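You operate a simulated robot arm through the tools that you are given. There is no shell and no other tool.

You run a simulated robot arm. Do the job below in one go: nothing can be reset, and whatever is moved stays where it is left.

TASK
Switch the charger off, swap the yellow pack for the blue one, set 4 A and switch on again.
Fine: stand the yellow pack on the table; leave the rest as it is. Set down upright: what you pick out.
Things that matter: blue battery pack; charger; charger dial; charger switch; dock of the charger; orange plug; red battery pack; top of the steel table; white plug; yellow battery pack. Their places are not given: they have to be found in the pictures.

It is judged by the outcome, as a careful person would: the job done as asked, and still so three seconds after it is handed in. It fails if anything else is knocked over, pushed out of place, dropped, spilled or broken.

THE ROBOT
A 7-joint arm with a two-finger parallel gripper, fixed in place. Base frame: the origin is at the foot of the arm, x ahead of it, y to its left, z up. Units: mm, rad, N and s.
With the tool pointing down near the work surface it reaches from about 300 to 680 mm from the base axis. Its first joint turns from -1.152 to 1.152 rad. Payload 1.57 kg.
The TCP is the grasp point between the finger pads, 30 mm short of the fingertips. In the tool frame z runs along the fingers and y along their closing line. Largest opening 110 mm; finger width 24, thickness 12; the body of the gripper, 48 by 112 mm, starts 78 mm behind the TCP.
Orientation is that of the tool frame in the base frame, as a unit quaternion [x, y, z, w]. With the fingers straight down and closing along the base's y, the tool's x points along the base's -x, its y along +y and its z along -z.

THE INTERFACE
- The arm moves only by the tool send_rows. Its argument "motion" is a list of rows, each a list of 7 numbers: the shift along the tool's x, y, z in units of 25 mm (1.0 is 25 mm), then the turn, a rotation vector about the tool's x, y, z in units of 4 degrees (1.0 is 4 degrees), then the gripper command, from -1 (shut) to 1 (fully open), values between in proportion. In form: [[dx, dy, dz, ax, ay, az, hand], ...]. A call has 1 to 20 rows; each row shifts and turns the commanded pose from where the row before left it, along the tool's axes as they then stand. A call with a number of a shift or a turn outside -1 to 1 is refused whole. A row lasts 0.2 s, in which the tool goes at most 50 mm and 0.15 rad; a call with a longer step from one row to the next is refused whole, and so is a gripper value outside its range. A pose out of reach is approached as far as the arm can. The call stops where the force on the tool passes 40 N (or 10 N more than at its start, if that is more) or the arm is blocked; 0.2 s more then pass. The fingers move at their own pace (about 108 mm/s each) and stop on an object; they squeeze with about 43 N. The grip force told is the motor's: it shows also when the fingers shut on nothing. Time passes only in rows, and 0.2 s behind the last, so rows that do not move let the fingers close. It gives the time, the measured TCP pose, the force on the tool (base axes), the opening and the grip force at its end, in the units of the frame above (readings bear some noise), with the torque about the TCP (base axes, N m) and any sound that the robot's microphone picked up.
- Cameras (640 x 400 px; columns grow to the right, rows downward): "scene" is fixed at [153, -380.6, 1415.8]; the picture's right is [0.77, -0.63, 0.00], its down [-0.35, -0.43, -0.83] and it looks along [0.53, 0.64, -0.55] (base axes); focal length 252 px, centre (320, 200). "wrist" rides on the gripper at [70, 16, -141] in the tool frame; the picture's right is [-0.23, 0.97, 0.00], its down [-0.85, -0.20, -0.48] and it looks along [-0.47, -0.11, 0.88] (tool axes); focal length 222 px, centre (320, 200).
- capture(camera): a new picture of that camera. It takes no simulated time.
- point_at(camera, pixels): for up to 12 pixels [column, row] of the newest picture of that camera ("zoom" is the newest enlarged one), the place [x, y, z] in the base frame of the surface seen there, good to about 2 mm, but the place of the scene camera against the robot may be out by one fixed shift of up to 25 mm in any direction. It takes no simulated time.
- inspect(camera, box): a new picture of the part [left, top, right, bottom] of that camera's present view, enlarged. It takes no simulated time.
- finish_job(): hands the job in; it is judged then, once.

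Open the gripper and draw the arm clear of the work before you hand the job in, unless the task says otherwise.

The tools are called after ">>>" as name(argument=value, ...) on one line, values as JSON. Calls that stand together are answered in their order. send_rows: Moves the arm, as the interface text tells. Its arguments: {"type":"object","properties":{"motion":{"type":"array"}},"required":["motion"]} The other tools are called the same way: capture (camera) takes a picture; point_at (camera, pixels) gives the place of the surface under pixels of a picture; inspect (camera, box) takes an enlarged picture of a part of a camera's view; finish_job () hands the job in.

At the start:

```text
clock: 0.0
tcp_pos: [405.7, 131.5, 1267.3]
ee_rot: [0.0, 1.0, 0.0, 0.001]
contact_force: [-1.5, 0.6, -0.2]
moment: [0.01, -0.03, 0.0]
opening: 109.9
gripper_force: 0.0
```

scene: 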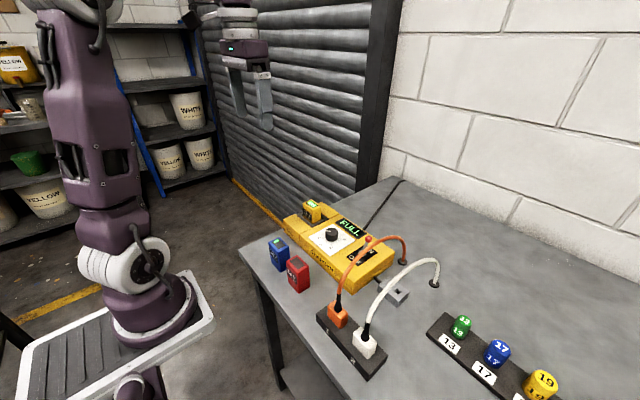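
wrist: 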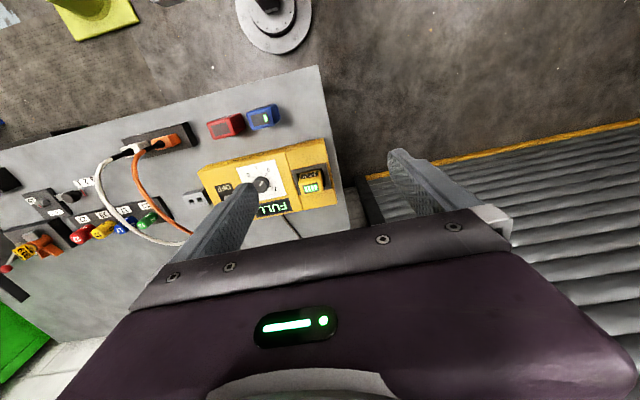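

I start by looking closely at the charger region in the scene view (around pixel 340,245) and the wrist view.

>>> inspect(camera="scene", box=[240, 180, 460, 320])

>>> inspect(camera="wrist", box=[180, 90, 350, 230])

```text
2.86 times, centred on (350, 250) of scene
```

zoom: 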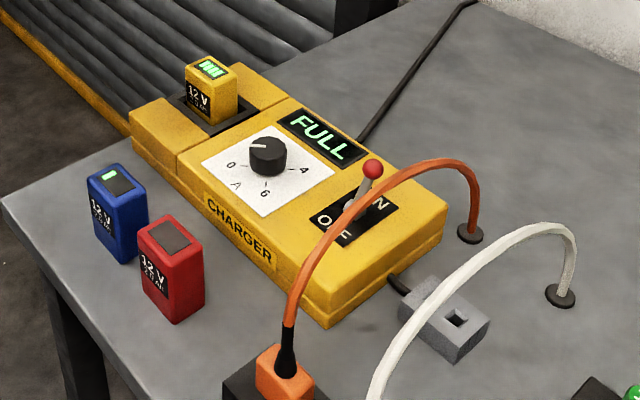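

```text
2.86 times, centred on (265, 160) of wrist
```

zoom: 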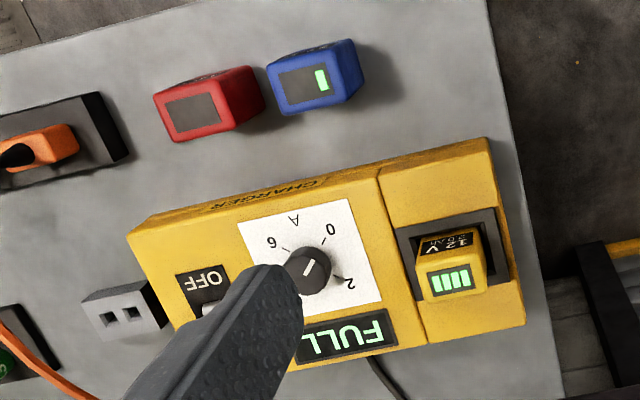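

The charger has a dial (0/2/4/6), a lever switch with red ball, and a dock with the yellow pack. I take enlarged views and read places.

>>> inspect(camera="scene", box=[280, 190, 400, 270])

>>> point_at(camera="scene", pixels=[[331, 234], [312, 205], [368, 239], [279, 243], [298, 263], [338, 310], [365, 340], [330, 340], [400, 290], [270, 290], [386, 268], [302, 222]])

>>> point_at(camera="wrist", pixels=[[262, 183], [310, 187], [228, 126], [262, 117], [325, 205], [207, 180], [330, 145], [195, 200], [165, 142], [120, 155], [300, 130], [240, 105]])

```text
5.00 times, centred on (340, 230) of scene
```

zoom: 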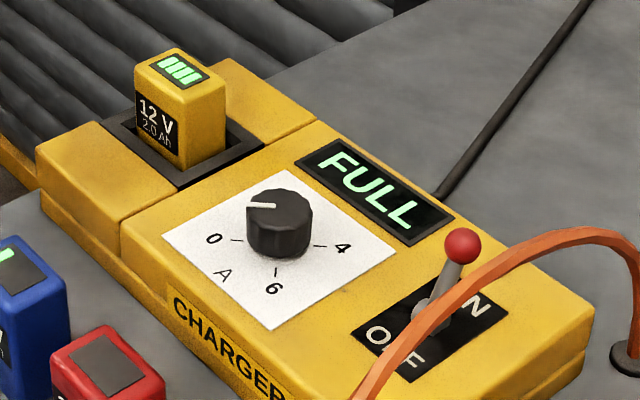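

```text
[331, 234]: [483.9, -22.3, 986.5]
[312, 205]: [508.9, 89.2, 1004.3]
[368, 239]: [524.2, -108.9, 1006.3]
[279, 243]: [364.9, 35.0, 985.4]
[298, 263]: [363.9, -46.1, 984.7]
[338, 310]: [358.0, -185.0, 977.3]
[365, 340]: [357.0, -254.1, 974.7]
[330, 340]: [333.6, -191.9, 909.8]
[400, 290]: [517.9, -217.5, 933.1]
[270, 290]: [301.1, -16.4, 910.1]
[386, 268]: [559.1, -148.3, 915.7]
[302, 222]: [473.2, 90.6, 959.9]
```

```text
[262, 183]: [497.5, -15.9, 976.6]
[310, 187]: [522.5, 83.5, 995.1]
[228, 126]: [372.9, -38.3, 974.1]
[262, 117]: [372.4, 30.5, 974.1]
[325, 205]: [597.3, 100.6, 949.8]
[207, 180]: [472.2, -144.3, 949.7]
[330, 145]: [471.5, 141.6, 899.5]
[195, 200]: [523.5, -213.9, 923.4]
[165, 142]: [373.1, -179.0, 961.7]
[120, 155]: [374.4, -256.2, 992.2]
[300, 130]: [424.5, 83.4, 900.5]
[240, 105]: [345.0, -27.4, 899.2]
```

The wrist readings give table z≈900, charger top ≈950, packs' tops ≈974, and a fixed scene shift of about (+10,+6,-10). I move the wrist camera closer over the charger for exact positions.

>>> send_rows(motion=[[0, -0.9, 0.9, 0, 0, 0, 1], [0, -0.9, 0.9, 0, 0, 0, 1], [0, -0.9, 0.9, 0, 0, 0, 1], [0, -0.9, 0.9, 0, 0, 0, 1], [0, -0.9, 0.9, 0, 0, 0, 1], [0, -0.8, 0.9, 0, 0, 0, 1], [0, 0, 0, 0, 0, 0, 1]])

>>> capture(camera="wrist")

```text
clock: 1.6
tcp_pos: [402.1, 0.4, 1132.0]
ee_rot: [0.0, 1.0, 0.0, 0.001]
contact_force: [0.0, -0.2, -0.5]
moment: [0.0, 0.0, 0.02]
opening: 110.1
gripper_force: 0.1
```

```text
taken
```

wrist: 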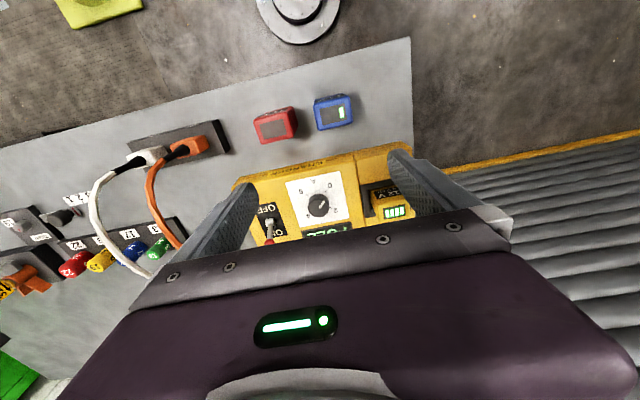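

The charger now sits between the fingers in the wrist view (dial at ~(320,205)). I enlarge it.

>>> inspect(camera="wrist", box=[230, 80, 430, 250])

>>> inspect(camera="wrist", box=[270, 165, 370, 235])

```text
2.35 times, centred on (330, 165) of wrist
```

zoom: 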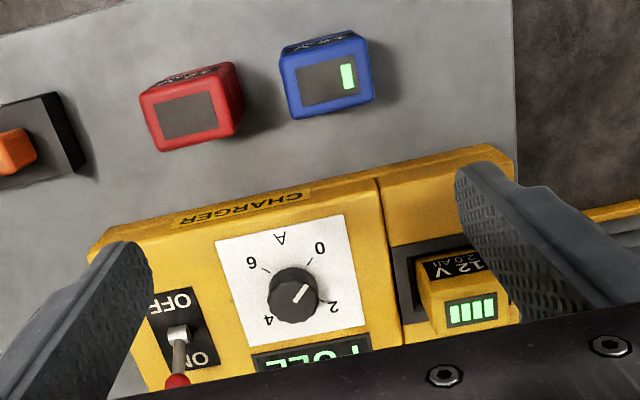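

```text
5.71 times, centred on (320, 200) of wrist
```

zoom: 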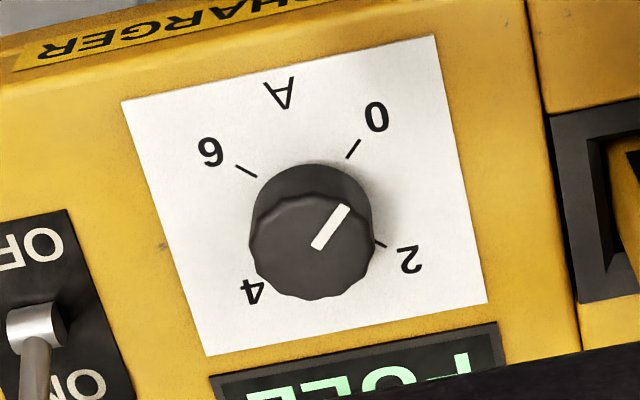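

I read the 3D places of the dial ticks, numerals and pointer from this enlarged picture.

>>> point_at(camera="zoom", pixels=[[353, 149], [380, 243], [246, 171], [377, 117], [410, 258], [210, 150], [252, 292], [343, 211], [318, 245], [310, 245], [312, 296], [280, 92]])

>>> point_at(camera="wrist", pixels=[[271, 129], [260, 118], [292, 112], [333, 112], [318, 99], [352, 95], [394, 212], [372, 195], [402, 218], [269, 222], [266, 240], [275, 218]])

```text
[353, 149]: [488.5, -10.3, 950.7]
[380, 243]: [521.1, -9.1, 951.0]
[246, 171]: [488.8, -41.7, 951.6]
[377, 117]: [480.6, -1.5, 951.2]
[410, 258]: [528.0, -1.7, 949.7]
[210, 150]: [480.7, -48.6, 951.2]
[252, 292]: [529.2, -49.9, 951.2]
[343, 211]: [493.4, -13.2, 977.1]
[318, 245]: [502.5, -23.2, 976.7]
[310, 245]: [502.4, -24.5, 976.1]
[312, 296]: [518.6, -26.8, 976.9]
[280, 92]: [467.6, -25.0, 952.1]
```

```text
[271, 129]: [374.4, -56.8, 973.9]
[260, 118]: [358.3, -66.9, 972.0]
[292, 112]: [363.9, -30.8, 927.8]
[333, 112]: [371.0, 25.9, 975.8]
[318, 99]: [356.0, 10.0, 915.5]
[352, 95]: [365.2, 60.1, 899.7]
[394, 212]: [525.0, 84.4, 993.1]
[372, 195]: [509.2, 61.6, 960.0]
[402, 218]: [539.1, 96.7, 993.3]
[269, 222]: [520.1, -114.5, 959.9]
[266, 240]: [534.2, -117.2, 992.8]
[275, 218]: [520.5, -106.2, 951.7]
```

The dial pointer (493,-13)→centre (504.6,-25.4) points to 0; 4 is at (529,-50), so a clockwise half-turn is needed. Switch lever leans to +x (ON). Now I enlarge the packs and switch for exact outlines.

>>> inspect(camera="wrist", box=[245, 85, 365, 155])

>>> inspect(camera="wrist", box=[240, 190, 300, 250])

>>> inspect(camera="wrist", box=[355, 140, 435, 230])

```text
5.33 times, centred on (305, 120) of wrist
```

zoom: 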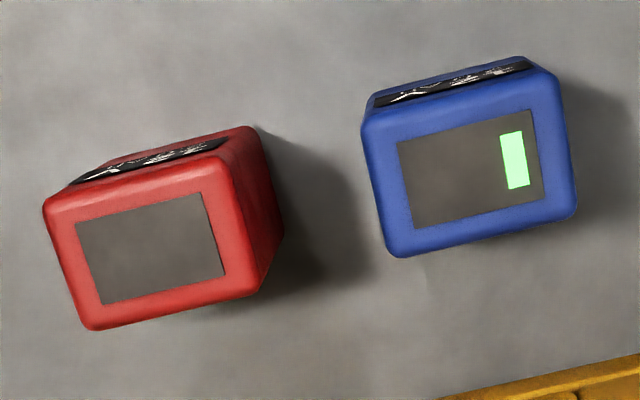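

```text
6.67 times, centred on (270, 220) of wrist
```

zoom: 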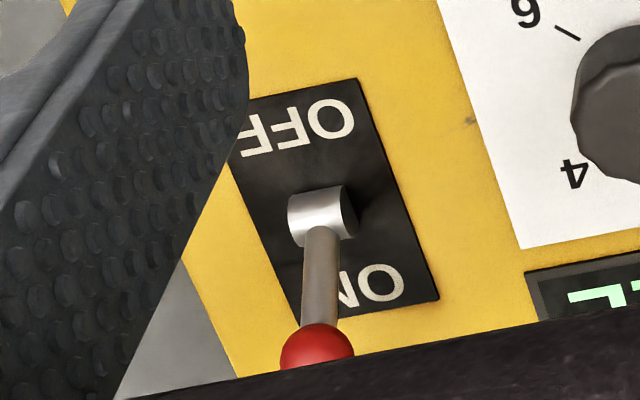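

```text
4.44 times, centred on (395, 185) of wrist
```

zoom: 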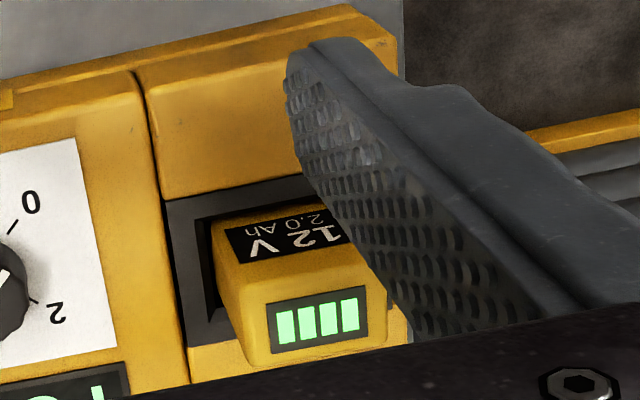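

I reposition so the dock and pack are seen between the fingers, unobstructed.

>>> send_rows(motion=[[-0.8, 0.93, -0.3, 0, 0, 0, 1], [-0.8, 0.93, -0.3, 0, 0, 0, 1], [-0.8, 0.93, -0.1, 0, 0, 0, 1], [0, 0, 0, 0, 0, 0, 1]])

>>> inspect(camera="wrist", box=[240, 120, 400, 220])

>>> capture(camera="wrist")

```text
clock: 2.6
tcp_pos: [463.4, 72.3, 1151.7]
ee_rot: [0.0, 1.0, 0.0, 0.0]
contact_force: [0.4, 0.1, 0.7]
moment: [0.01, 0.0, 0.0]
opening: 110.0
gripper_force: 0.1
```

```text
4.00 times, centred on (320, 170) of wrist
```

zoom: 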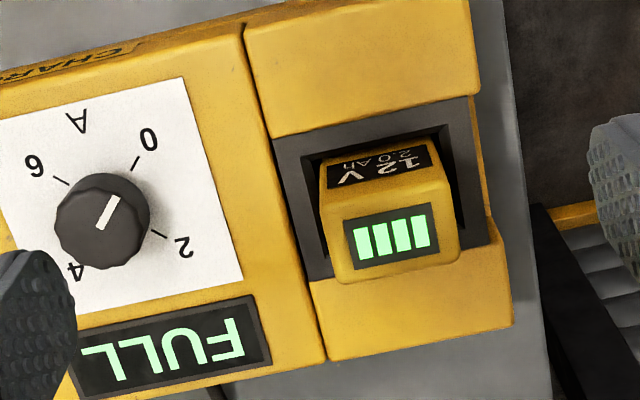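

```text
taken
```

wrist: 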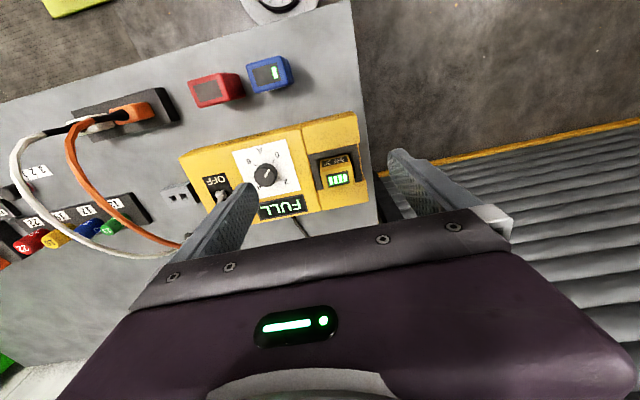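

Good view of the dock at zoom (390,210). I read the pack's top corners, dock frame and the cables.

>>> point_at(camera="zoom", pixels=[[336, 200], [445, 180], [345, 278], [457, 256], [390, 232], [290, 150], [462, 108], [308, 170], [440, 135], [492, 215], [295, 230], [322, 260]])

>>> point_at(camera="wrist", pixels=[[68, 150], [80, 180], [105, 210], [140, 234], [175, 246], [20, 170], [60, 230], [100, 250], [100, 122], [130, 112], [160, 257], [40, 140]])

```text
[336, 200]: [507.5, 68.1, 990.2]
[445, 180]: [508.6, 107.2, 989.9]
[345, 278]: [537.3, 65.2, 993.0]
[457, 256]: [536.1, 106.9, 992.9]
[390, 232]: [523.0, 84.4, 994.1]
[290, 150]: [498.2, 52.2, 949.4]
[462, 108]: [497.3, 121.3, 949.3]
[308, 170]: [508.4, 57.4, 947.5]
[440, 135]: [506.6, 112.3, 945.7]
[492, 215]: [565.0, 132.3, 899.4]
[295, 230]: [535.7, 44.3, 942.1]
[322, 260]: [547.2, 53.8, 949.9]
```

```text
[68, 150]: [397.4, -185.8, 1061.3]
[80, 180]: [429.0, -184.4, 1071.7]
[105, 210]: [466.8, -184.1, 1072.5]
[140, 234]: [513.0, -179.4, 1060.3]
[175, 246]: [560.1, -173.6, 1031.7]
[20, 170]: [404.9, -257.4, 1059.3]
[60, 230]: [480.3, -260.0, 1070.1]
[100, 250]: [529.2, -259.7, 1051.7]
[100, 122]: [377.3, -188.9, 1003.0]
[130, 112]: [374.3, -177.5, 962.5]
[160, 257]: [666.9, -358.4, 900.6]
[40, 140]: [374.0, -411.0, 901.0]
```

The orange cable arcs at y≈-180, z up to ~1072, so I keep the gripper narrow in y near the switch. Next I measure blue/red packs and table edges.

>>> inspect(camera="wrist", box=[180, 45, 310, 125])

>>> point_at(camera="wrist", pixels=[[340, 60], [345, 10], [352, 85], [310, 30], [250, 25], [340, 100], [362, 160], [370, 200], [200, 40], [190, 160], [330, 118], [260, 135]])

```text
4.92 times, centred on (245, 85) of wrist
```

zoom: 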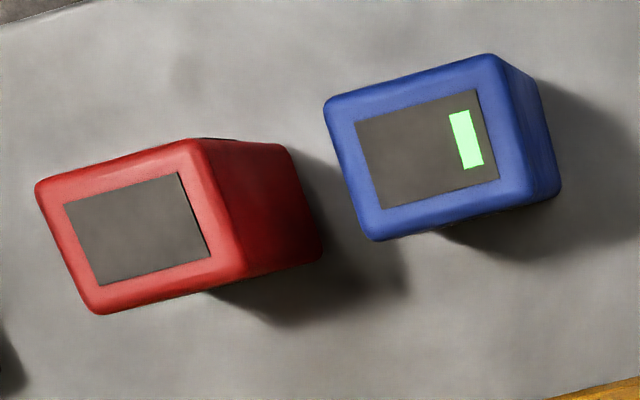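

```text
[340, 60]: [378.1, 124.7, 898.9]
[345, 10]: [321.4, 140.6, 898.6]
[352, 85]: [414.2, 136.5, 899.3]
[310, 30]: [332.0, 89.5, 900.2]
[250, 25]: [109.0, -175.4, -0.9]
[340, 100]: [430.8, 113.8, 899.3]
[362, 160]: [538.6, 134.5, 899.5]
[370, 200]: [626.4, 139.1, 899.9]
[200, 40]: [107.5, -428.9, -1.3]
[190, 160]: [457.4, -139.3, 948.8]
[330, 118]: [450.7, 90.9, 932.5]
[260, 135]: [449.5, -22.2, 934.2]
```

Table reaches to y≈145 and x≈320. I read blue and red pack corners in this zoom.

>>> point_at(camera="zoom", pixels=[[358, 127], [474, 93], [495, 178], [378, 206], [335, 104], [490, 62], [374, 230], [522, 196], [425, 150], [135, 230], [545, 180], [230, 165]])

```text
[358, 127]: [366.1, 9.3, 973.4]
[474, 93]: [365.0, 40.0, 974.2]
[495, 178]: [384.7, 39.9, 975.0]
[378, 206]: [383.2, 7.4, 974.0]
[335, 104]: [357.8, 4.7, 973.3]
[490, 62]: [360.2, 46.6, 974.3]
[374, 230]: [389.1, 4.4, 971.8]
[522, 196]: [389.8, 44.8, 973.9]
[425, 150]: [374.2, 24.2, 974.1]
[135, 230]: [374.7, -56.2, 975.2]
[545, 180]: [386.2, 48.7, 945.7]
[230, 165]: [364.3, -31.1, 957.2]
```

Blue pack centre ≈ (374,25), yaw ≈0; yellow centre ≈ (522.5,86.7). I rotate the tool 90° about its axis (clockwise from above) in free air, so fingers close along x.

>>> send_rows(motion=[[0, 0, 0, 0, 0, 1, 1], [0, 0, 0, 0, 0, 1, 1], [0, 0, 0, 0, 0, 1, 1], [0, 0, 0, 0, 0, 1, 1], [0, 0, 0, 0, 0, 1, 1], [0, 0, 0, 0, 0, 1, 1], [0, 0, 0, 0, 0, 1, 1], [0, 0, 0, 0, 0, 1, 1], [0, 0, 0, 0, 0, 1, 1], [0, 0, 0, 0, 0, 1, 1], [0, 0, 0, 0, 0, 1, 1], [0, 0, 0, 0, 0, 1, 1], [0, 0, 0, 0, 0, 1, 1], [0, 0, 0, 0, 0, 1, 1], [0, 0, 0, 0, 0, 1, 1], [0, 0, 0, 0, 0, 1, 1], [0, 0, 0, 0, 0, 1, 1], [0, 0, 0, 0, 0, 1, 1], [0, 0, 0, 0, 0, 1, 1], [0, 0, 0, 0, 0, 1, 1]])

```text
clock: 6.8
tcp_pos: [465.6, 68.8, 1149.5]
ee_rot: [0.644, 0.765, 0.0, 0.0]
contact_force: [-0.5, -0.8, 0.0]
moment: [-0.02, -0.02, 0.0]
opening: 109.9
gripper_force: 0.0
```

Rotation works as predicted (now ≈80°). I complete the 90° and move to look at the switch from the +y side.

>>> send_rows(motion=[[0, 0, 0, 0, 0, 1, 1], [0, 0, 0, 0, 0, 1, 1], [0, 0, 0, 0, 0, 0.45, 1], [-0.86, 0.43, 0.13, 0, 0, 0, 1], [-0.86, 0.43, 0.13, 0, 0, 0, 1], [-0.86, 0.43, 0.13, 0, 0, 0, 1], [-0.86, 0.43, 0.13, 0, 0, 0, 1], [-0.86, 0.43, 0.13, 0, 0, 0, 1], [-0.86, 0.43, 0.13, 0, 0, 0, 1], [0, 0, 0, 0, 0, 0, 1]])

>>> capture(camera="wrist")

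```text
clock: 9.0
tcp_pos: [531.4, -58.9, 1133.0]
ee_rot: [0.705, 0.709, 0.0, 0.0]
contact_force: [-0.1, -0.4, 0.1]
moment: [-0.01, 0.01, 0.01]
opening: 109.6
gripper_force: 0.2
```

```text
taken
```

wrist: 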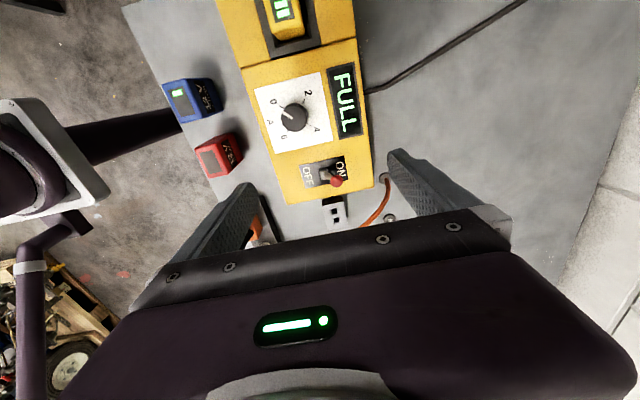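

The switch is now clearly visible at (330,175). I enlarge it and the dial.

>>> inspect(camera="wrist", box=[285, 145, 375, 200])

>>> point_at(camera="wrist", pixels=[[336, 181], [327, 173], [307, 175], [341, 168], [385, 178], [380, 200], [370, 216], [335, 212], [256, 222], [289, 117]])

```text
7.11 times, centred on (330, 172) of wrist
```

zoom: 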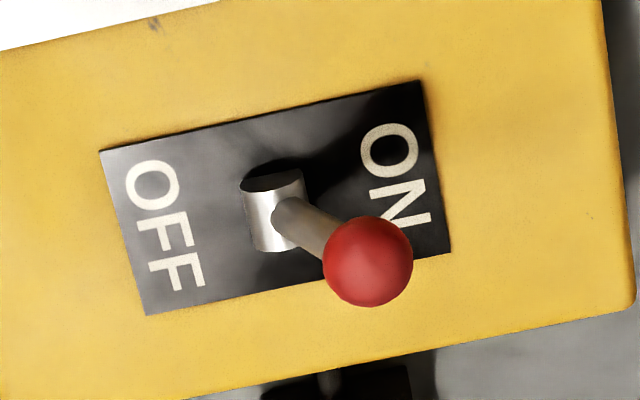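

```text
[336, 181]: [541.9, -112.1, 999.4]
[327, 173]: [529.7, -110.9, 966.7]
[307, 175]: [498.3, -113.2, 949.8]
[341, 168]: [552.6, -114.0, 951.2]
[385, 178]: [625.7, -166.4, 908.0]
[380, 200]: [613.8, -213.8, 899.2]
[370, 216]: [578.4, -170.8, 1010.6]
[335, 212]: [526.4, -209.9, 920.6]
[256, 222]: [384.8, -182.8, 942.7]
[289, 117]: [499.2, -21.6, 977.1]
```

>>> point_at(camera="zoom", pixels=[[368, 258], [368, 220], [330, 262], [408, 258], [372, 300], [273, 190], [270, 225], [300, 220], [122, 230], [435, 165], [100, 152], [448, 250]])

```text
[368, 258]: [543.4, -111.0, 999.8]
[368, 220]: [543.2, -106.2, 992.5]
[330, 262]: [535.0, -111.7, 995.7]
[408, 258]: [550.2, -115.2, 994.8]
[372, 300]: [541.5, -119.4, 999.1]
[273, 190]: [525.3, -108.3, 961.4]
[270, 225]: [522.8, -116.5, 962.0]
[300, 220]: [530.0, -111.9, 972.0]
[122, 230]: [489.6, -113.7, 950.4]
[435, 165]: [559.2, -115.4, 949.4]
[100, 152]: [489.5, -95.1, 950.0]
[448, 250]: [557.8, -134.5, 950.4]
```

Switch plate spans x 489–558, centre (524,-115); ball centre ≈(543,-114.5,992), so OFF is toward -x. I close the fingers, go to x≈573 beyond the ball and descend to tip height ≈980.

>>> send_rows(motion=[[-0.75, 0.55, 0, 0, 0, 0, -1], [-0.75, 0.55, 0, 0, 0, 0, -1], [-0.74, 0.56, 0, 0, 0, 0, -1], [0, 0, 0, 0, 0, 0, -1], [0, 0, 0.8, 0, 0, 0, -1], [0, 0, 0.8, 0, 0, 0, -1], [0, 0, 0.8, 0, 0, 0, -1]])

```text
clock: 10.6
tcp_pos: [571.5, -114.8, 1071.5]
ee_rot: [0.706, 0.708, 0.0, 0.0]
contact_force: [0.6, -1.2, 0.0]
moment: [0.0, 0.0, 0.0]
opening: 0.0
gripper_force: 21.6
```

Pose reads (571.5,-114.8,1071.5), fingers shut. I check the scene before going lower.

>>> inspect(camera="scene", box=[300, 160, 460, 260])

>>> inspect(camera="wrist", box=[220, 90, 420, 230])

```text
4.00 times, centred on (380, 210) of scene
```

zoom: 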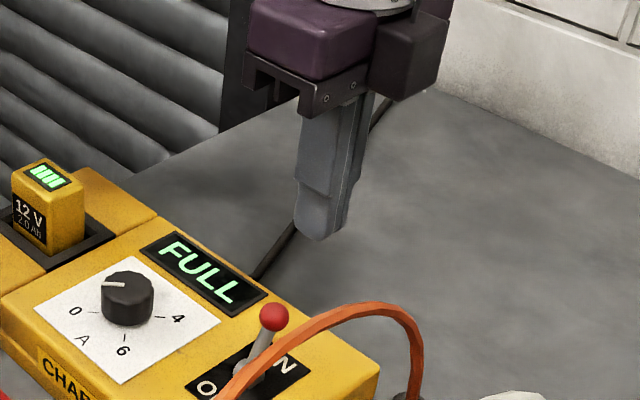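

```text
2.86 times, centred on (320, 160) of wrist
```

zoom: 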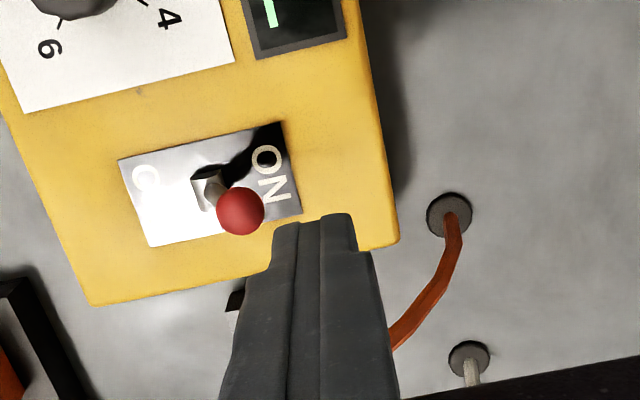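

The fingers are beyond the ball and clear of the orange cable. I descend to z≈1010.

>>> send_rows(motion=[[0, 0, 0.8, 0, 0, 0, -1], [0, 0, 0.8, 0, 0, 0, -1], [0, 0, 0.85, 0, 0, 0, -1], [0, 0, 0, 0, 0, 0, -1]])

>>> inspect(camera="wrist", box=[220, 90, 420, 230])

```text
clock: 11.6
tcp_pos: [572.6, -115.4, 1011.7]
ee_rot: [0.706, 0.708, 0.0, 0.0]
contact_force: [-0.1, 0.8, -0.2]
moment: [0.0, 0.01, -0.04]
opening: 0.0
gripper_force: 21.4
```

```text
2.86 times, centred on (320, 160) of wrist
```

zoom: 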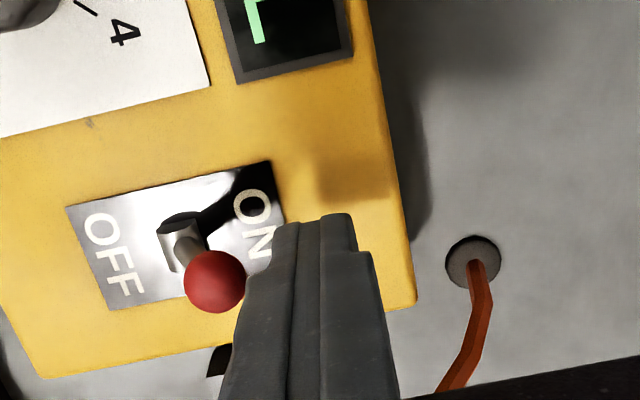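

Fingers are level with the ball on its +x side. I push toward -x (OFF) in small steps.

>>> send_rows(motion=[[0, -0.25, 0, 0, 0, 0, -1], [0, -0.25, 0, 0, 0, 0, -1], [0, -0.25, 0, 0, 0, 0, -1], [0, -0.25, 0, 0, 0, 0, -1], [0, -0.25, 0, 0, 0, 0, -1], [0, -0.25, 0, 0, 0, 0, -1], [0, 0, 0, 0, 0, 0, -1]])

>>> inspect(camera="wrist", box=[220, 90, 420, 230])

>>> inspect(camera="scene", box=[300, 190, 420, 270])

```text
clock: 13.2
tcp_pos: [535.0, -114.3, 1010.0]
ee_rot: [0.706, 0.708, 0.0, 0.0]
contact_force: [0.2, -0.1, 0.0]
moment: [-0.01, -0.01, -0.02]
opening: 0.1
gripper_force: 21.5
```

```text
2.86 times, centred on (320, 160) of wrist
```

zoom: 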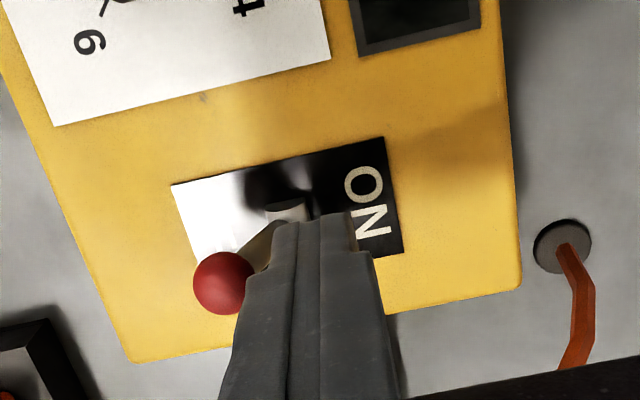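

```text
5.00 times, centred on (360, 230) of scene
```

zoom: 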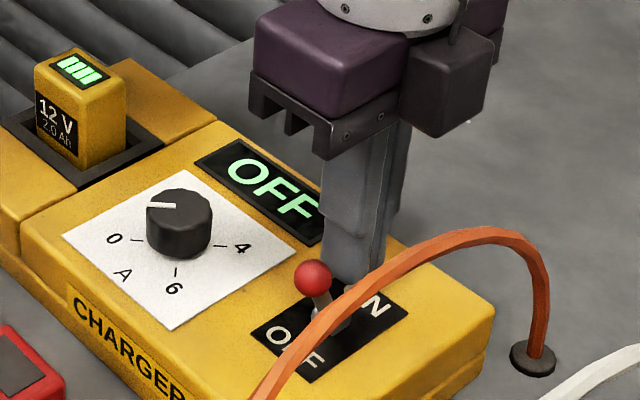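

The display now reads OFF and the lever leans to the OFF side. I back off, rise, and move over the yellow pack with fingers partly open.

>>> send_rows(motion=[[0, 0.3, 0, 0, 0, 0, -1], [0, 0.2, -0.6, 0, 0, 0, -1], [0, 0, -1, 0, 0, 0, -1], [0, 0, -1, 0, 0, 0, -1], [0, 0, -1, 0, 0, 0, -1], [0, 0, -1, 0, 0, 0, -1], [1, -0.12, 0, 0, 0, 0, -0.5], [1, -0.12, 0, 0, 0, 0, 0.3], [1, -0.12, 0, 0, 0, 0, 0.3], [1, -0.12, 0, 0, 0, 0, 0.3], [1, -0.12, 0, 0, 0, 0, 0.3], [1, -0.12, 0, 0, 0, 0, 0.3], [1, -0.12, 0, 0, 0, 0, 0.3], [1, -0.12, 0, 0, 0, 0, 0.3], [0, 0, 0, 0, 0, 0, 0.3]])

>>> capture(camera="wrist")

>>> inspect(camera="wrist", box=[250, 90, 390, 200])

```text
clock: 16.4
tcp_pos: [524.4, 85.0, 1127.3]
ee_rot: [0.706, 0.709, 0.0, 0.0]
contact_force: [-0.3, 0.0, 0.5]
moment: [0.0, -0.01, 0.02]
opening: 71.3
gripper_force: 0.1
```

```text
taken
```

wrist: 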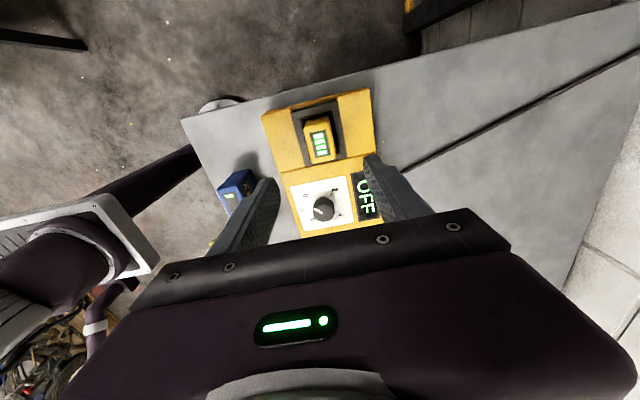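

```text
3.64 times, centred on (320, 145) of wrist
```

zoom: 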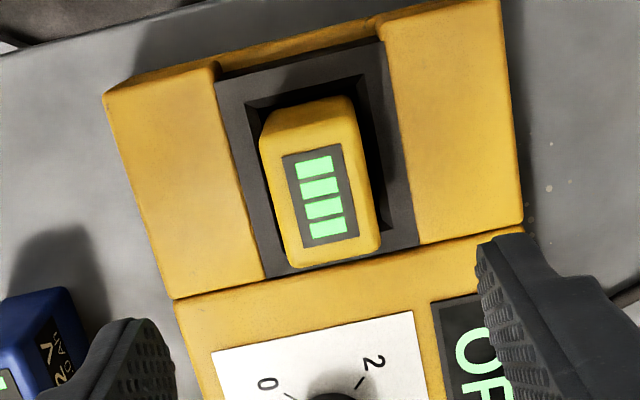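

I read the pack top/display corners and dock opening edges from here.

>>> point_at(camera="zoom", pixels=[[284, 158], [338, 146], [302, 246], [358, 235], [265, 145], [350, 115], [292, 258], [376, 240], [256, 108], [362, 82], [222, 85], [380, 45]])

>>> point_at(camera="zoom", pixels=[[240, 100], [247, 105], [358, 76], [370, 80], [262, 270], [415, 240], [395, 225], [388, 200], [340, 90], [300, 98], [370, 120], [320, 200]])

```text
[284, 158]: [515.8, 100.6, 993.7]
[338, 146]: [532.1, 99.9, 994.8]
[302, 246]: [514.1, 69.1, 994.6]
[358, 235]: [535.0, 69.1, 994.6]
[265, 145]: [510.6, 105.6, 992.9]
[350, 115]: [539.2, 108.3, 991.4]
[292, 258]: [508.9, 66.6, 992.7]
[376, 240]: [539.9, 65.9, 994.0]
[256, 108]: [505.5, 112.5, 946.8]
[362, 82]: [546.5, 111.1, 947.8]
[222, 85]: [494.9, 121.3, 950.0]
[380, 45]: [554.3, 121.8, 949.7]
```

```text
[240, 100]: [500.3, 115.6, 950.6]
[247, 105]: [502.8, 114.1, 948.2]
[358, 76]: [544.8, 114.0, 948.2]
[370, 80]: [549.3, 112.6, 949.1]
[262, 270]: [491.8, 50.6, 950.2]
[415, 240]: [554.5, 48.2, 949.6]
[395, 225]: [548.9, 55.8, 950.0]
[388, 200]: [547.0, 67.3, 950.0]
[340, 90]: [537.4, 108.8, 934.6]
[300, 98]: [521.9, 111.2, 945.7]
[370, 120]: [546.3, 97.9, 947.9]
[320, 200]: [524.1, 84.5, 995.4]
```

Pack centre ≈ (524.4,85), matching the TCP. I descend to z≈992 (tips 12 mm above the charger top), then close on the pack.

>>> send_rows(motion=[[0, 0, 0.9, 0, 0, 0, 0.3], [0, 0, 0.9, 0, 0, 0, 0.3], [0, 0, 0.9, 0, 0, 0, 0.3], [0, 0, 0.9, 0, 0, 0, 0.3], [0, 0, 0.9, 0, 0, 0, 0.3], [0, 0, 0.5, 0, 0, 0, 0.3], [0, 0, 0.4, 0, 0, 0, 0.3], [0, 0, 0, 0, 0, 0, 0.3]])

>>> inspect(camera="wrist", box=[220, 90, 420, 230])

>>> inspect(camera="scene", box=[260, 160, 400, 250])

```text
clock: 18.2
tcp_pos: [522.5, 83.6, 989.3]
ee_rot: [0.706, 0.708, 0.0, 0.0]
contact_force: [-0.4, 0.6, -0.4]
moment: [-0.01, -0.02, 0.03]
opening: 71.4
gripper_force: 0.0
```

```text
2.86 times, centred on (320, 160) of wrist
```

zoom: 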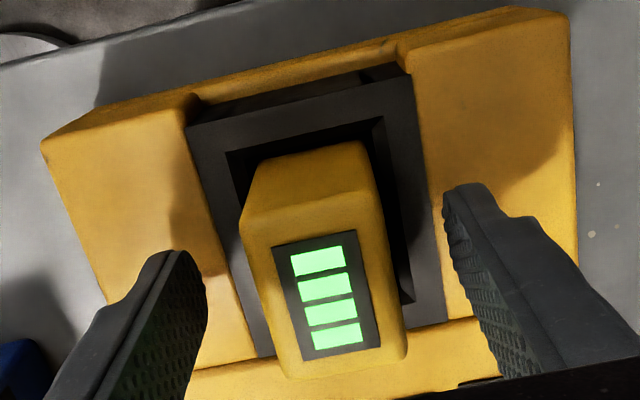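

```text
4.44 times, centred on (330, 205) of scene
```

zoom: 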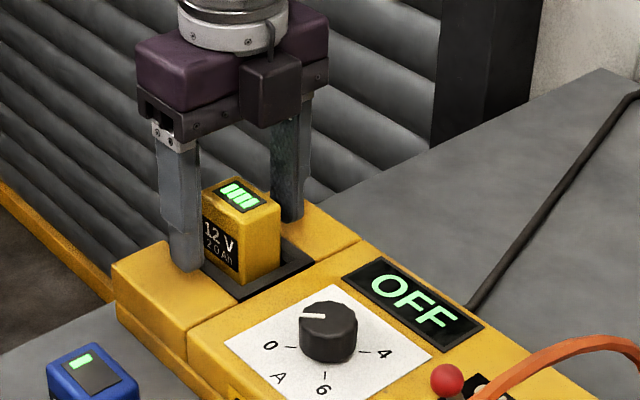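

Fingers straddle the pack evenly. I shut them with hold rows.

>>> send_rows(motion=[[0, 0, 0, 0, 0, 0, -0.3], [0, 0, 0, 0, 0, 0, -1], [0, 0, 0, 0, 0, 0, -1], [0, 0, 0, 0, 0, 0, -1]])

```text
clock: 19.2
tcp_pos: [523.2, 83.8, 988.6]
ee_rot: [0.706, 0.709, 0.0, 0.0]
contact_force: [2.9, 0.1, -0.5]
moment: [0.03, -0.12, -0.12]
opening: 33.4
gripper_force: 41.3
```

Grip holds at 33.4 mm wide, 41 N. I lift gently straight up.

>>> send_rows(motion=[[0, 0, -0.2, 0, 0, 0, -1], [0, 0, -0.3, 0, 0, 0, -1], [0, 0, -0.4, 0, 0, 0, -1], [0, 0, -0.5, 0, 0, 0, -1], [0, 0, -0.7, 0, 0, 0, -1], [0, 0, -0.7, 0, 0, 0, -1], [0, 0, -0.7, 0, 0, 0, -1], [0, 0, -0.7, 0, 0, 0, -1], [0, 0, 0, 0, 0, 0, -1]])

>>> inspect(camera="wrist", box=[220, 60, 420, 200])

>>> inspect(camera="scene", box=[240, 120, 400, 270])

```text
clock: 21.2
tcp_pos: [523.4, 83.3, 1096.6]
ee_rot: [0.705, 0.709, 0.001, 0.0]
contact_force: [0.0, 0.5, -1.3]
moment: [-0.01, -0.01, 0.03]
opening: 33.8
gripper_force: 40.9
```

```text
2.86 times, centred on (320, 130) of wrist
```

zoom: 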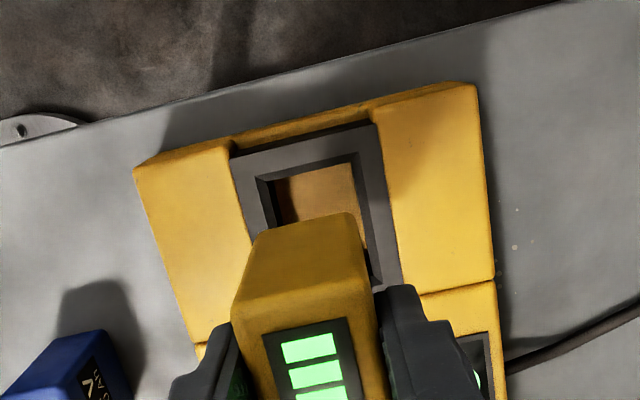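

```text
2.67 times, centred on (320, 195) of scene
```

zoom: 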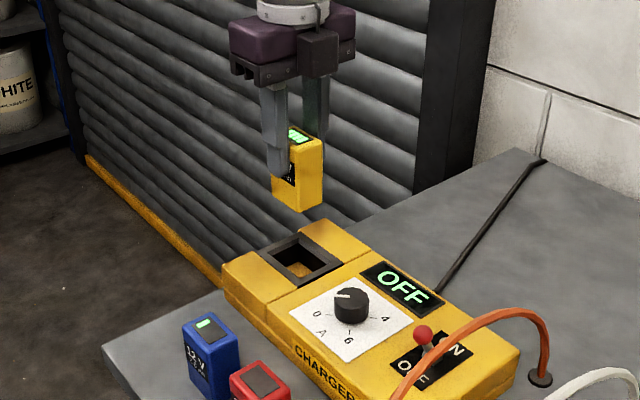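

Pack is out and the dock is empty with a funnel rim. I carry the yellow pack to a free table spot at about (372,97).

>>> send_rows(motion=[[0.07, -0.757, 0, 0, 0, 0, -1], [0.07, -0.757, 0, 0, 0, 0, -1], [0.07, -0.757, 0, 0, 0, 0, -1], [0.07, -0.757, 0, 0, 0, 0, -1], [0.07, -0.757, 0, 0, 0, 0, -1], [0.07, -0.757, 0, 0, 0, 0, -1], [0.07, -0.757, 0, 0, 0, 0, -1], [0.07, -0.757, 0, 0, 0, 0, -1], [0, 0, 0, 0, 0, 0, -1], [0, 0, 0.8, 0, 0, 0, -1], [0, 0, 0.8, 0, 0, 0, -1], [0, 0, 0.8, 0, 0, 0, -1], [0, 0, 0.8, 0, 0, 0, -1], [0, 0, 0, 0, 0, 0, -1]])

>>> inspect(camera="scene", box=[200, 160, 360, 310])

>>> capture(camera="wrist")

```text
clock: 24.2
tcp_pos: [371.4, 96.7, 1014.2]
ee_rot: [0.705, 0.709, 0.0, 0.001]
contact_force: [1.3, 0.0, -3.0]
moment: [0.0, -0.01, -0.01]
opening: 33.8
gripper_force: 41.3
```

```text
2.67 times, centred on (280, 235) of scene
```

zoom: 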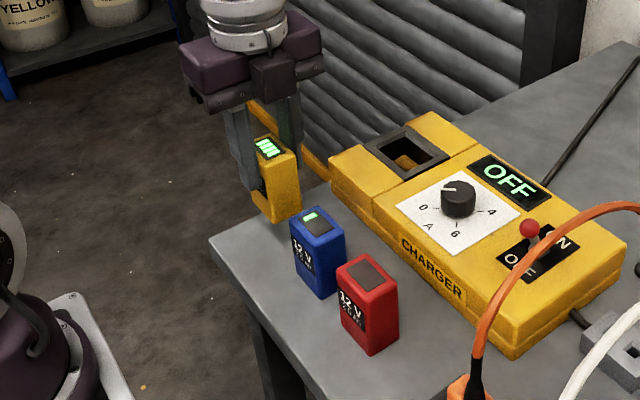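

```text
taken
```

wrist: 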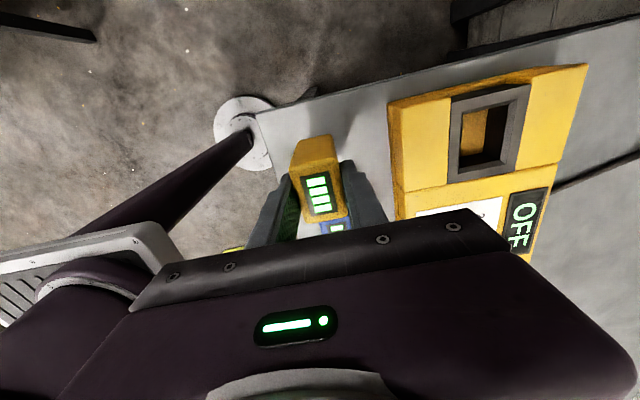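

Pack hovers between the blue pack and the table edge. I check the exact table edge places around it before lowering.

>>> point_at(camera="wrist", pixels=[[264, 118], [300, 108], [340, 97], [270, 150], [278, 175], [370, 150], [320, 140], [395, 150], [320, 195], [335, 227]])

```text
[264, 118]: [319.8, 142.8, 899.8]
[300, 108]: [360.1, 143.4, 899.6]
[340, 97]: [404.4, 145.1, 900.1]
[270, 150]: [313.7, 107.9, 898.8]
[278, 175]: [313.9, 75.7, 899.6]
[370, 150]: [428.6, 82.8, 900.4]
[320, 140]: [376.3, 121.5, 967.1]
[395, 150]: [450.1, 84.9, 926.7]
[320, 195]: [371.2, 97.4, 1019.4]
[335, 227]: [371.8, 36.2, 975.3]
```

Table is clear: edges at x≈312, y≈147; pack spans y 75–121. I lower about 43 mm, slowing at the end.

>>> send_rows(motion=[[0, 0, 0.6, 0, 0, 0, -1], [0, 0, 0.5, 0, 0, 0, -1], [0, 0, 0.4, 0, 0, 0, -1], [0, 0, 0.15, 0, 0, 0, -1], [0, 0, 0.05, 0, 0, 0, -1], [0, 0, 0, 0, 0, 0, -1]])

>>> capture(camera="wrist")

```text
clock: 25.6
tcp_pos: [371.9, 96.9, 973.7]
ee_rot: [0.706, 0.709, -0.001, 0.0]
contact_force: [0.6, 0.2, -1.7]
moment: [-0.03, 0.0, 0.0]
opening: 33.8
gripper_force: 41.2
```

```text
taken
```

wrist: 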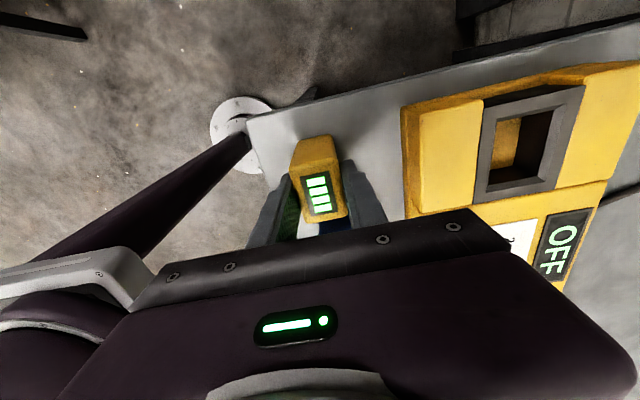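

No contact yet (force ≈ weight). I lower in 1.5 mm steps.

>>> send_rows(motion=[[0, 0, 0.06, 0, 0, 0, -1], [0, 0, 0.06, 0, 0, 0, -1], [0, 0, 0, 0, 0, 0, -1]])

```text
clock: 26.4
tcp_pos: [371.4, 97.9, 970.6]
ee_rot: [0.706, 0.708, 0.0, 0.0]
contact_force: [-0.7, 0.6, -2.3]
moment: [0.0, -0.01, 0.02]
opening: 33.6
gripper_force: 41.5
```

>>> send_rows(motion=[[0, 0, 0.05, 0, 0, 0, -1], [0, 0, 0.03, 0, 0, 0, -1], [0, 0, 0, 0, 0, 0, -1]])

```text
clock: 27.2
tcp_pos: [371.7, 97.7, 969.5]
ee_rot: [0.706, 0.708, 0.001, -0.001]
contact_force: [0.8, -3.1, 35.7]
moment: [-0.39, 0.25, -0.02]
opening: 33.6
gripper_force: 41.0
```

Contact: 35.7 N upward, so the pack stands on the table. I relieve the press by ~0.6 mm and then open the fingers.

>>> send_rows(motion=[[0, 0, -0.025, 0, 0, 0, -1], [0, 0, 0, 0, 0, 0, -1]])

```text
clock: 27.8
tcp_pos: [371.6, 94.9, 969.3]
ee_rot: [0.706, 0.708, 0.001, 0.0]
contact_force: [3.0, -6.8, 30.5]
moment: [-0.32, -0.08, -0.03]
opening: 33.8
gripper_force: 41.5
```

Still 30 N pressing down; I relieve a bit more.

>>> send_rows(motion=[[0, 0, -0.04, 0, 0, 0, -1], [0, 0, 0, 0, 0, 0, -1]])

```text
clock: 28.4
tcp_pos: [370.3, 98.8, 971.0]
ee_rot: [0.706, 0.708, 0.0, -0.001]
contact_force: [0.8, -0.5, -0.9]
moment: [0.01, -0.01, -0.02]
opening: 33.9
gripper_force: 40.7
```

Now just about free of load, less than a millimetre from the table. I lower a hair and open the fingers.

>>> send_rows(motion=[[0, 0, 0.025, 0, 0, 0, -1], [0, 0, 0, 0, 0, 0, -1]])

```text
clock: 29.0
tcp_pos: [371.7, 97.9, 969.7]
ee_rot: [0.706, 0.708, 0.0, 0.0]
contact_force: [-7.5, 5.1, 22.1]
moment: [0.27, 0.42, 0.0]
opening: 33.8
gripper_force: 41.6
```

The pack is firmly on the table (22 N). I open the fingers now and hold still.

>>> send_rows(motion=[[0, 0, 0, 0, 0, 0, -0.25], [0, 0, 0, 0, 0, 0, 0], [0, 0, 0, 0, 0, 0, 0.3], [0, 0, 0, 0, 0, 0, 0.3]])

>>> capture(camera="wrist")

>>> inspect(camera="scene", box=[200, 160, 360, 310])

```text
clock: 30.0
tcp_pos: [372.7, 97.6, 968.6]
ee_rot: [0.706, 0.708, 0.001, -0.001]
contact_force: [0.3, -0.1, -0.2]
moment: [0.02, -0.02, -0.01]
opening: 71.8
gripper_force: 0.1
```

```text
taken
```

wrist: 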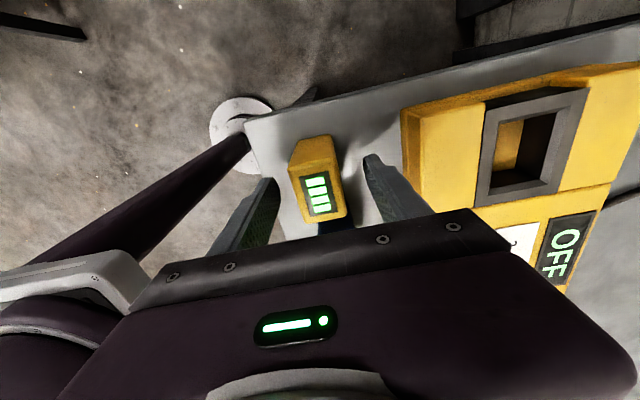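

```text
2.67 times, centred on (280, 235) of scene
```

zoom: 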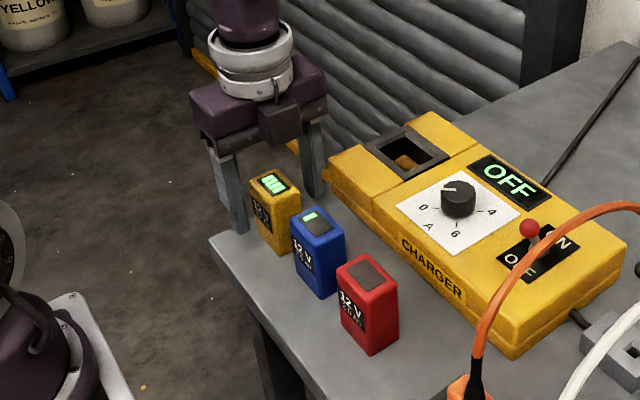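

Yellow stands upright on the table. I rise and move over the blue pack, then verify alignment.

>>> send_rows(motion=[[0, 0, -0.5, 0, 0, 0, 0.3], [0, 0, -1, 0, 0, 0, 0.3], [0, 0, -1, 0, 0, 0, 0.3], [0, 0, -1, 0, 0, 0, 0.3], [0, 0, -0.6, 0, 0, 0, 0.3], [-0.72, 0.02, 0, 0, 0, 0, 0.3], [-0.72, 0.02, 0, 0, 0, 0, 0.3], [-0.72, 0.02, 0, 0, 0, 0, 0.3], [-0.72, 0.02, 0, 0, 0, 0, 0.3], [0, 0, 0, 0, 0, 0, 0.3]])

>>> capture(camera="wrist")

>>> inspect(camera="wrist", box=[260, 100, 400, 220])

```text
clock: 32.2
tcp_pos: [376.0, 24.8, 1070.3]
ee_rot: [0.706, 0.708, 0.0, 0.0]
contact_force: [-0.7, -0.1, 0.0]
moment: [0.0, 0.03, 0.02]
opening: 71.5
gripper_force: 0.0
```

```text
taken
```

wrist: 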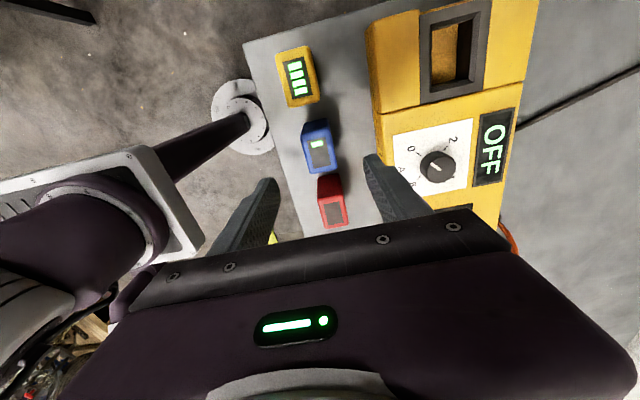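

```text
3.33 times, centred on (330, 160) of wrist
```

zoom: 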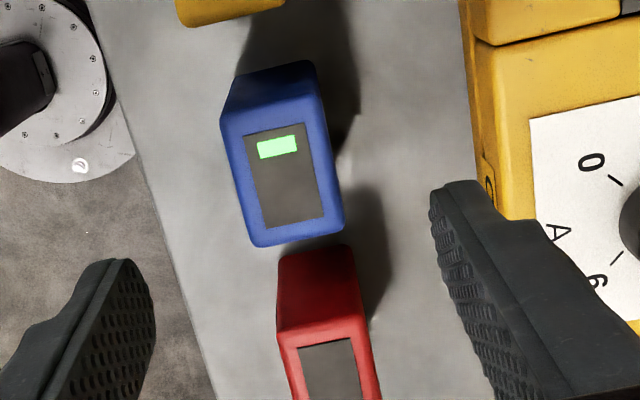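

I read the blue pack's top points for centre and yaw.

>>> point_at(camera="zoom", pixels=[[247, 140], [302, 126], [264, 226], [322, 214], [285, 175], [228, 118], [315, 98], [258, 238], [340, 222], [330, 260], [300, 290], [265, 72]])

```text
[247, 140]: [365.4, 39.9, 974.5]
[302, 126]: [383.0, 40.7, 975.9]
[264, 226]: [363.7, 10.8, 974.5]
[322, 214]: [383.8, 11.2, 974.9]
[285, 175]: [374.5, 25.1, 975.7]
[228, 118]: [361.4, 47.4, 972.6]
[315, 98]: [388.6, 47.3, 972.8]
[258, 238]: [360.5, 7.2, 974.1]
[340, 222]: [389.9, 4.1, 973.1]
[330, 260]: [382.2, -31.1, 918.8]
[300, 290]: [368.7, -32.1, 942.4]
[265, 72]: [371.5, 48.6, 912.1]
```

Blue centre ≈ (374.0,25.5), yaw 0. I shift 1.8 mm in -x and descend to z≈969, then check.

>>> send_rows(motion=[[0, -0.07, 0.9, 0, 0, 0, 0.3], [0, 0, 0.9, 0, 0, 0, 0.3], [0, 0, 0.9, 0, 0, 0, 0.3], [0, 0, 0.9, 0, 0, 0, 0.3], [0, 0, 0.45, 0, 0, 0, 0.3], [0, 0, 0, 0, 0, 0, 0.3]])

>>> inspect(camera="wrist", box=[220, 90, 420, 230])

>>> inspect(camera="scene", box=[220, 190, 360, 300])

```text
clock: 33.6
tcp_pos: [372.6, 27.4, 970.1]
ee_rot: [0.706, 0.708, -0.001, -0.001]
contact_force: [-0.2, 0.2, -0.6]
moment: [-0.01, -0.01, 0.03]
opening: 71.2
gripper_force: 0.0
```

```text
2.86 times, centred on (320, 160) of wrist
```

zoom: 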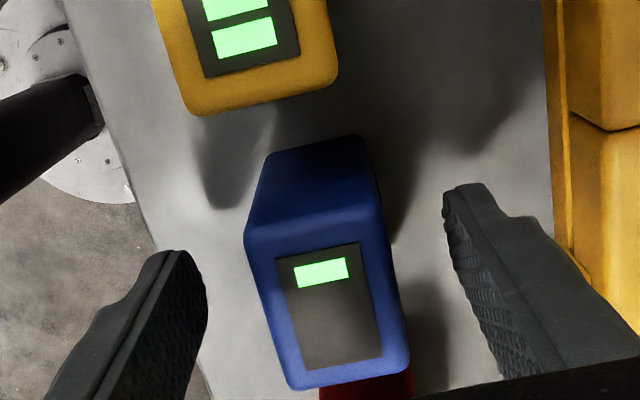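

```text
3.64 times, centred on (290, 245) of scene
```

zoom: 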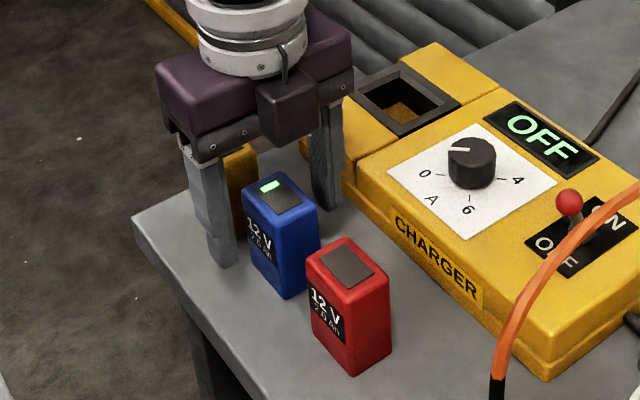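

Fingers straddle blue, well clear of red and yellow. I shut the grip.

>>> send_rows(motion=[[0, 0, 0, 0, 0, 0, -0.3], [0, 0, 0, 0, 0, 0, -1], [0, 0, 0, 0, 0, 0, -1], [0, 0, 0, 0, 0, 0, -1]])

>>> inspect(camera="wrist", box=[220, 90, 420, 230])

```text
clock: 34.6
tcp_pos: [373.0, 27.1, 970.4]
ee_rot: [0.706, 0.708, 0.0, 0.0]
contact_force: [-1.1, -0.1, -0.6]
moment: [-0.04, -0.01, 0.01]
opening: 33.8
gripper_force: 41.3
```

```text
2.86 times, centred on (320, 160) of wrist
```

zoom: 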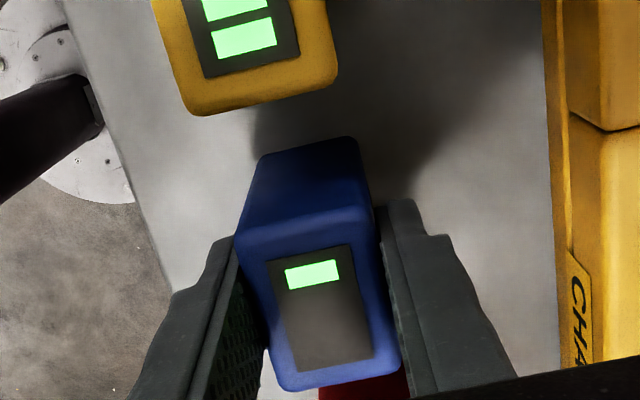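

Grip is good (33.8 mm). I lift blue straight up.

>>> send_rows(motion=[[0, 0, -0.2, 0, 0, 0, -1], [0, 0, -0.5, 0, 0, 0, -1], [0, 0, -0.9, 0, 0, 0, -1], [0, 0, -0.9, 0, 0, 0, -1], [0, 0, -0.9, 0, 0, 0, -1], [0, 0, -0.9, 0, 0, 0, -1], [0, 0, -0.9, 0, 0, 0, -1], [0, 0, 0, 0, 0, 0, -1]])

>>> inspect(camera="wrist", box=[220, 90, 420, 230])

```text
clock: 36.4
tcp_pos: [371.4, 26.7, 1100.3]
ee_rot: [0.706, 0.709, 0.0, 0.0]
contact_force: [0.7, 0.0, -3.1]
moment: [0.02, 0.01, -0.02]
opening: 33.4
gripper_force: 41.3
```

```text
2.86 times, centred on (320, 160) of wrist
```

zoom: 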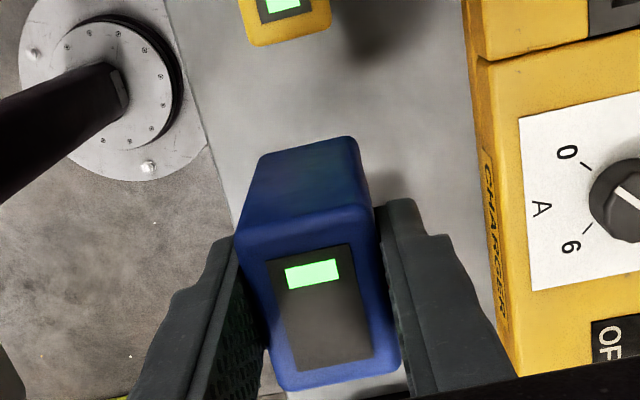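

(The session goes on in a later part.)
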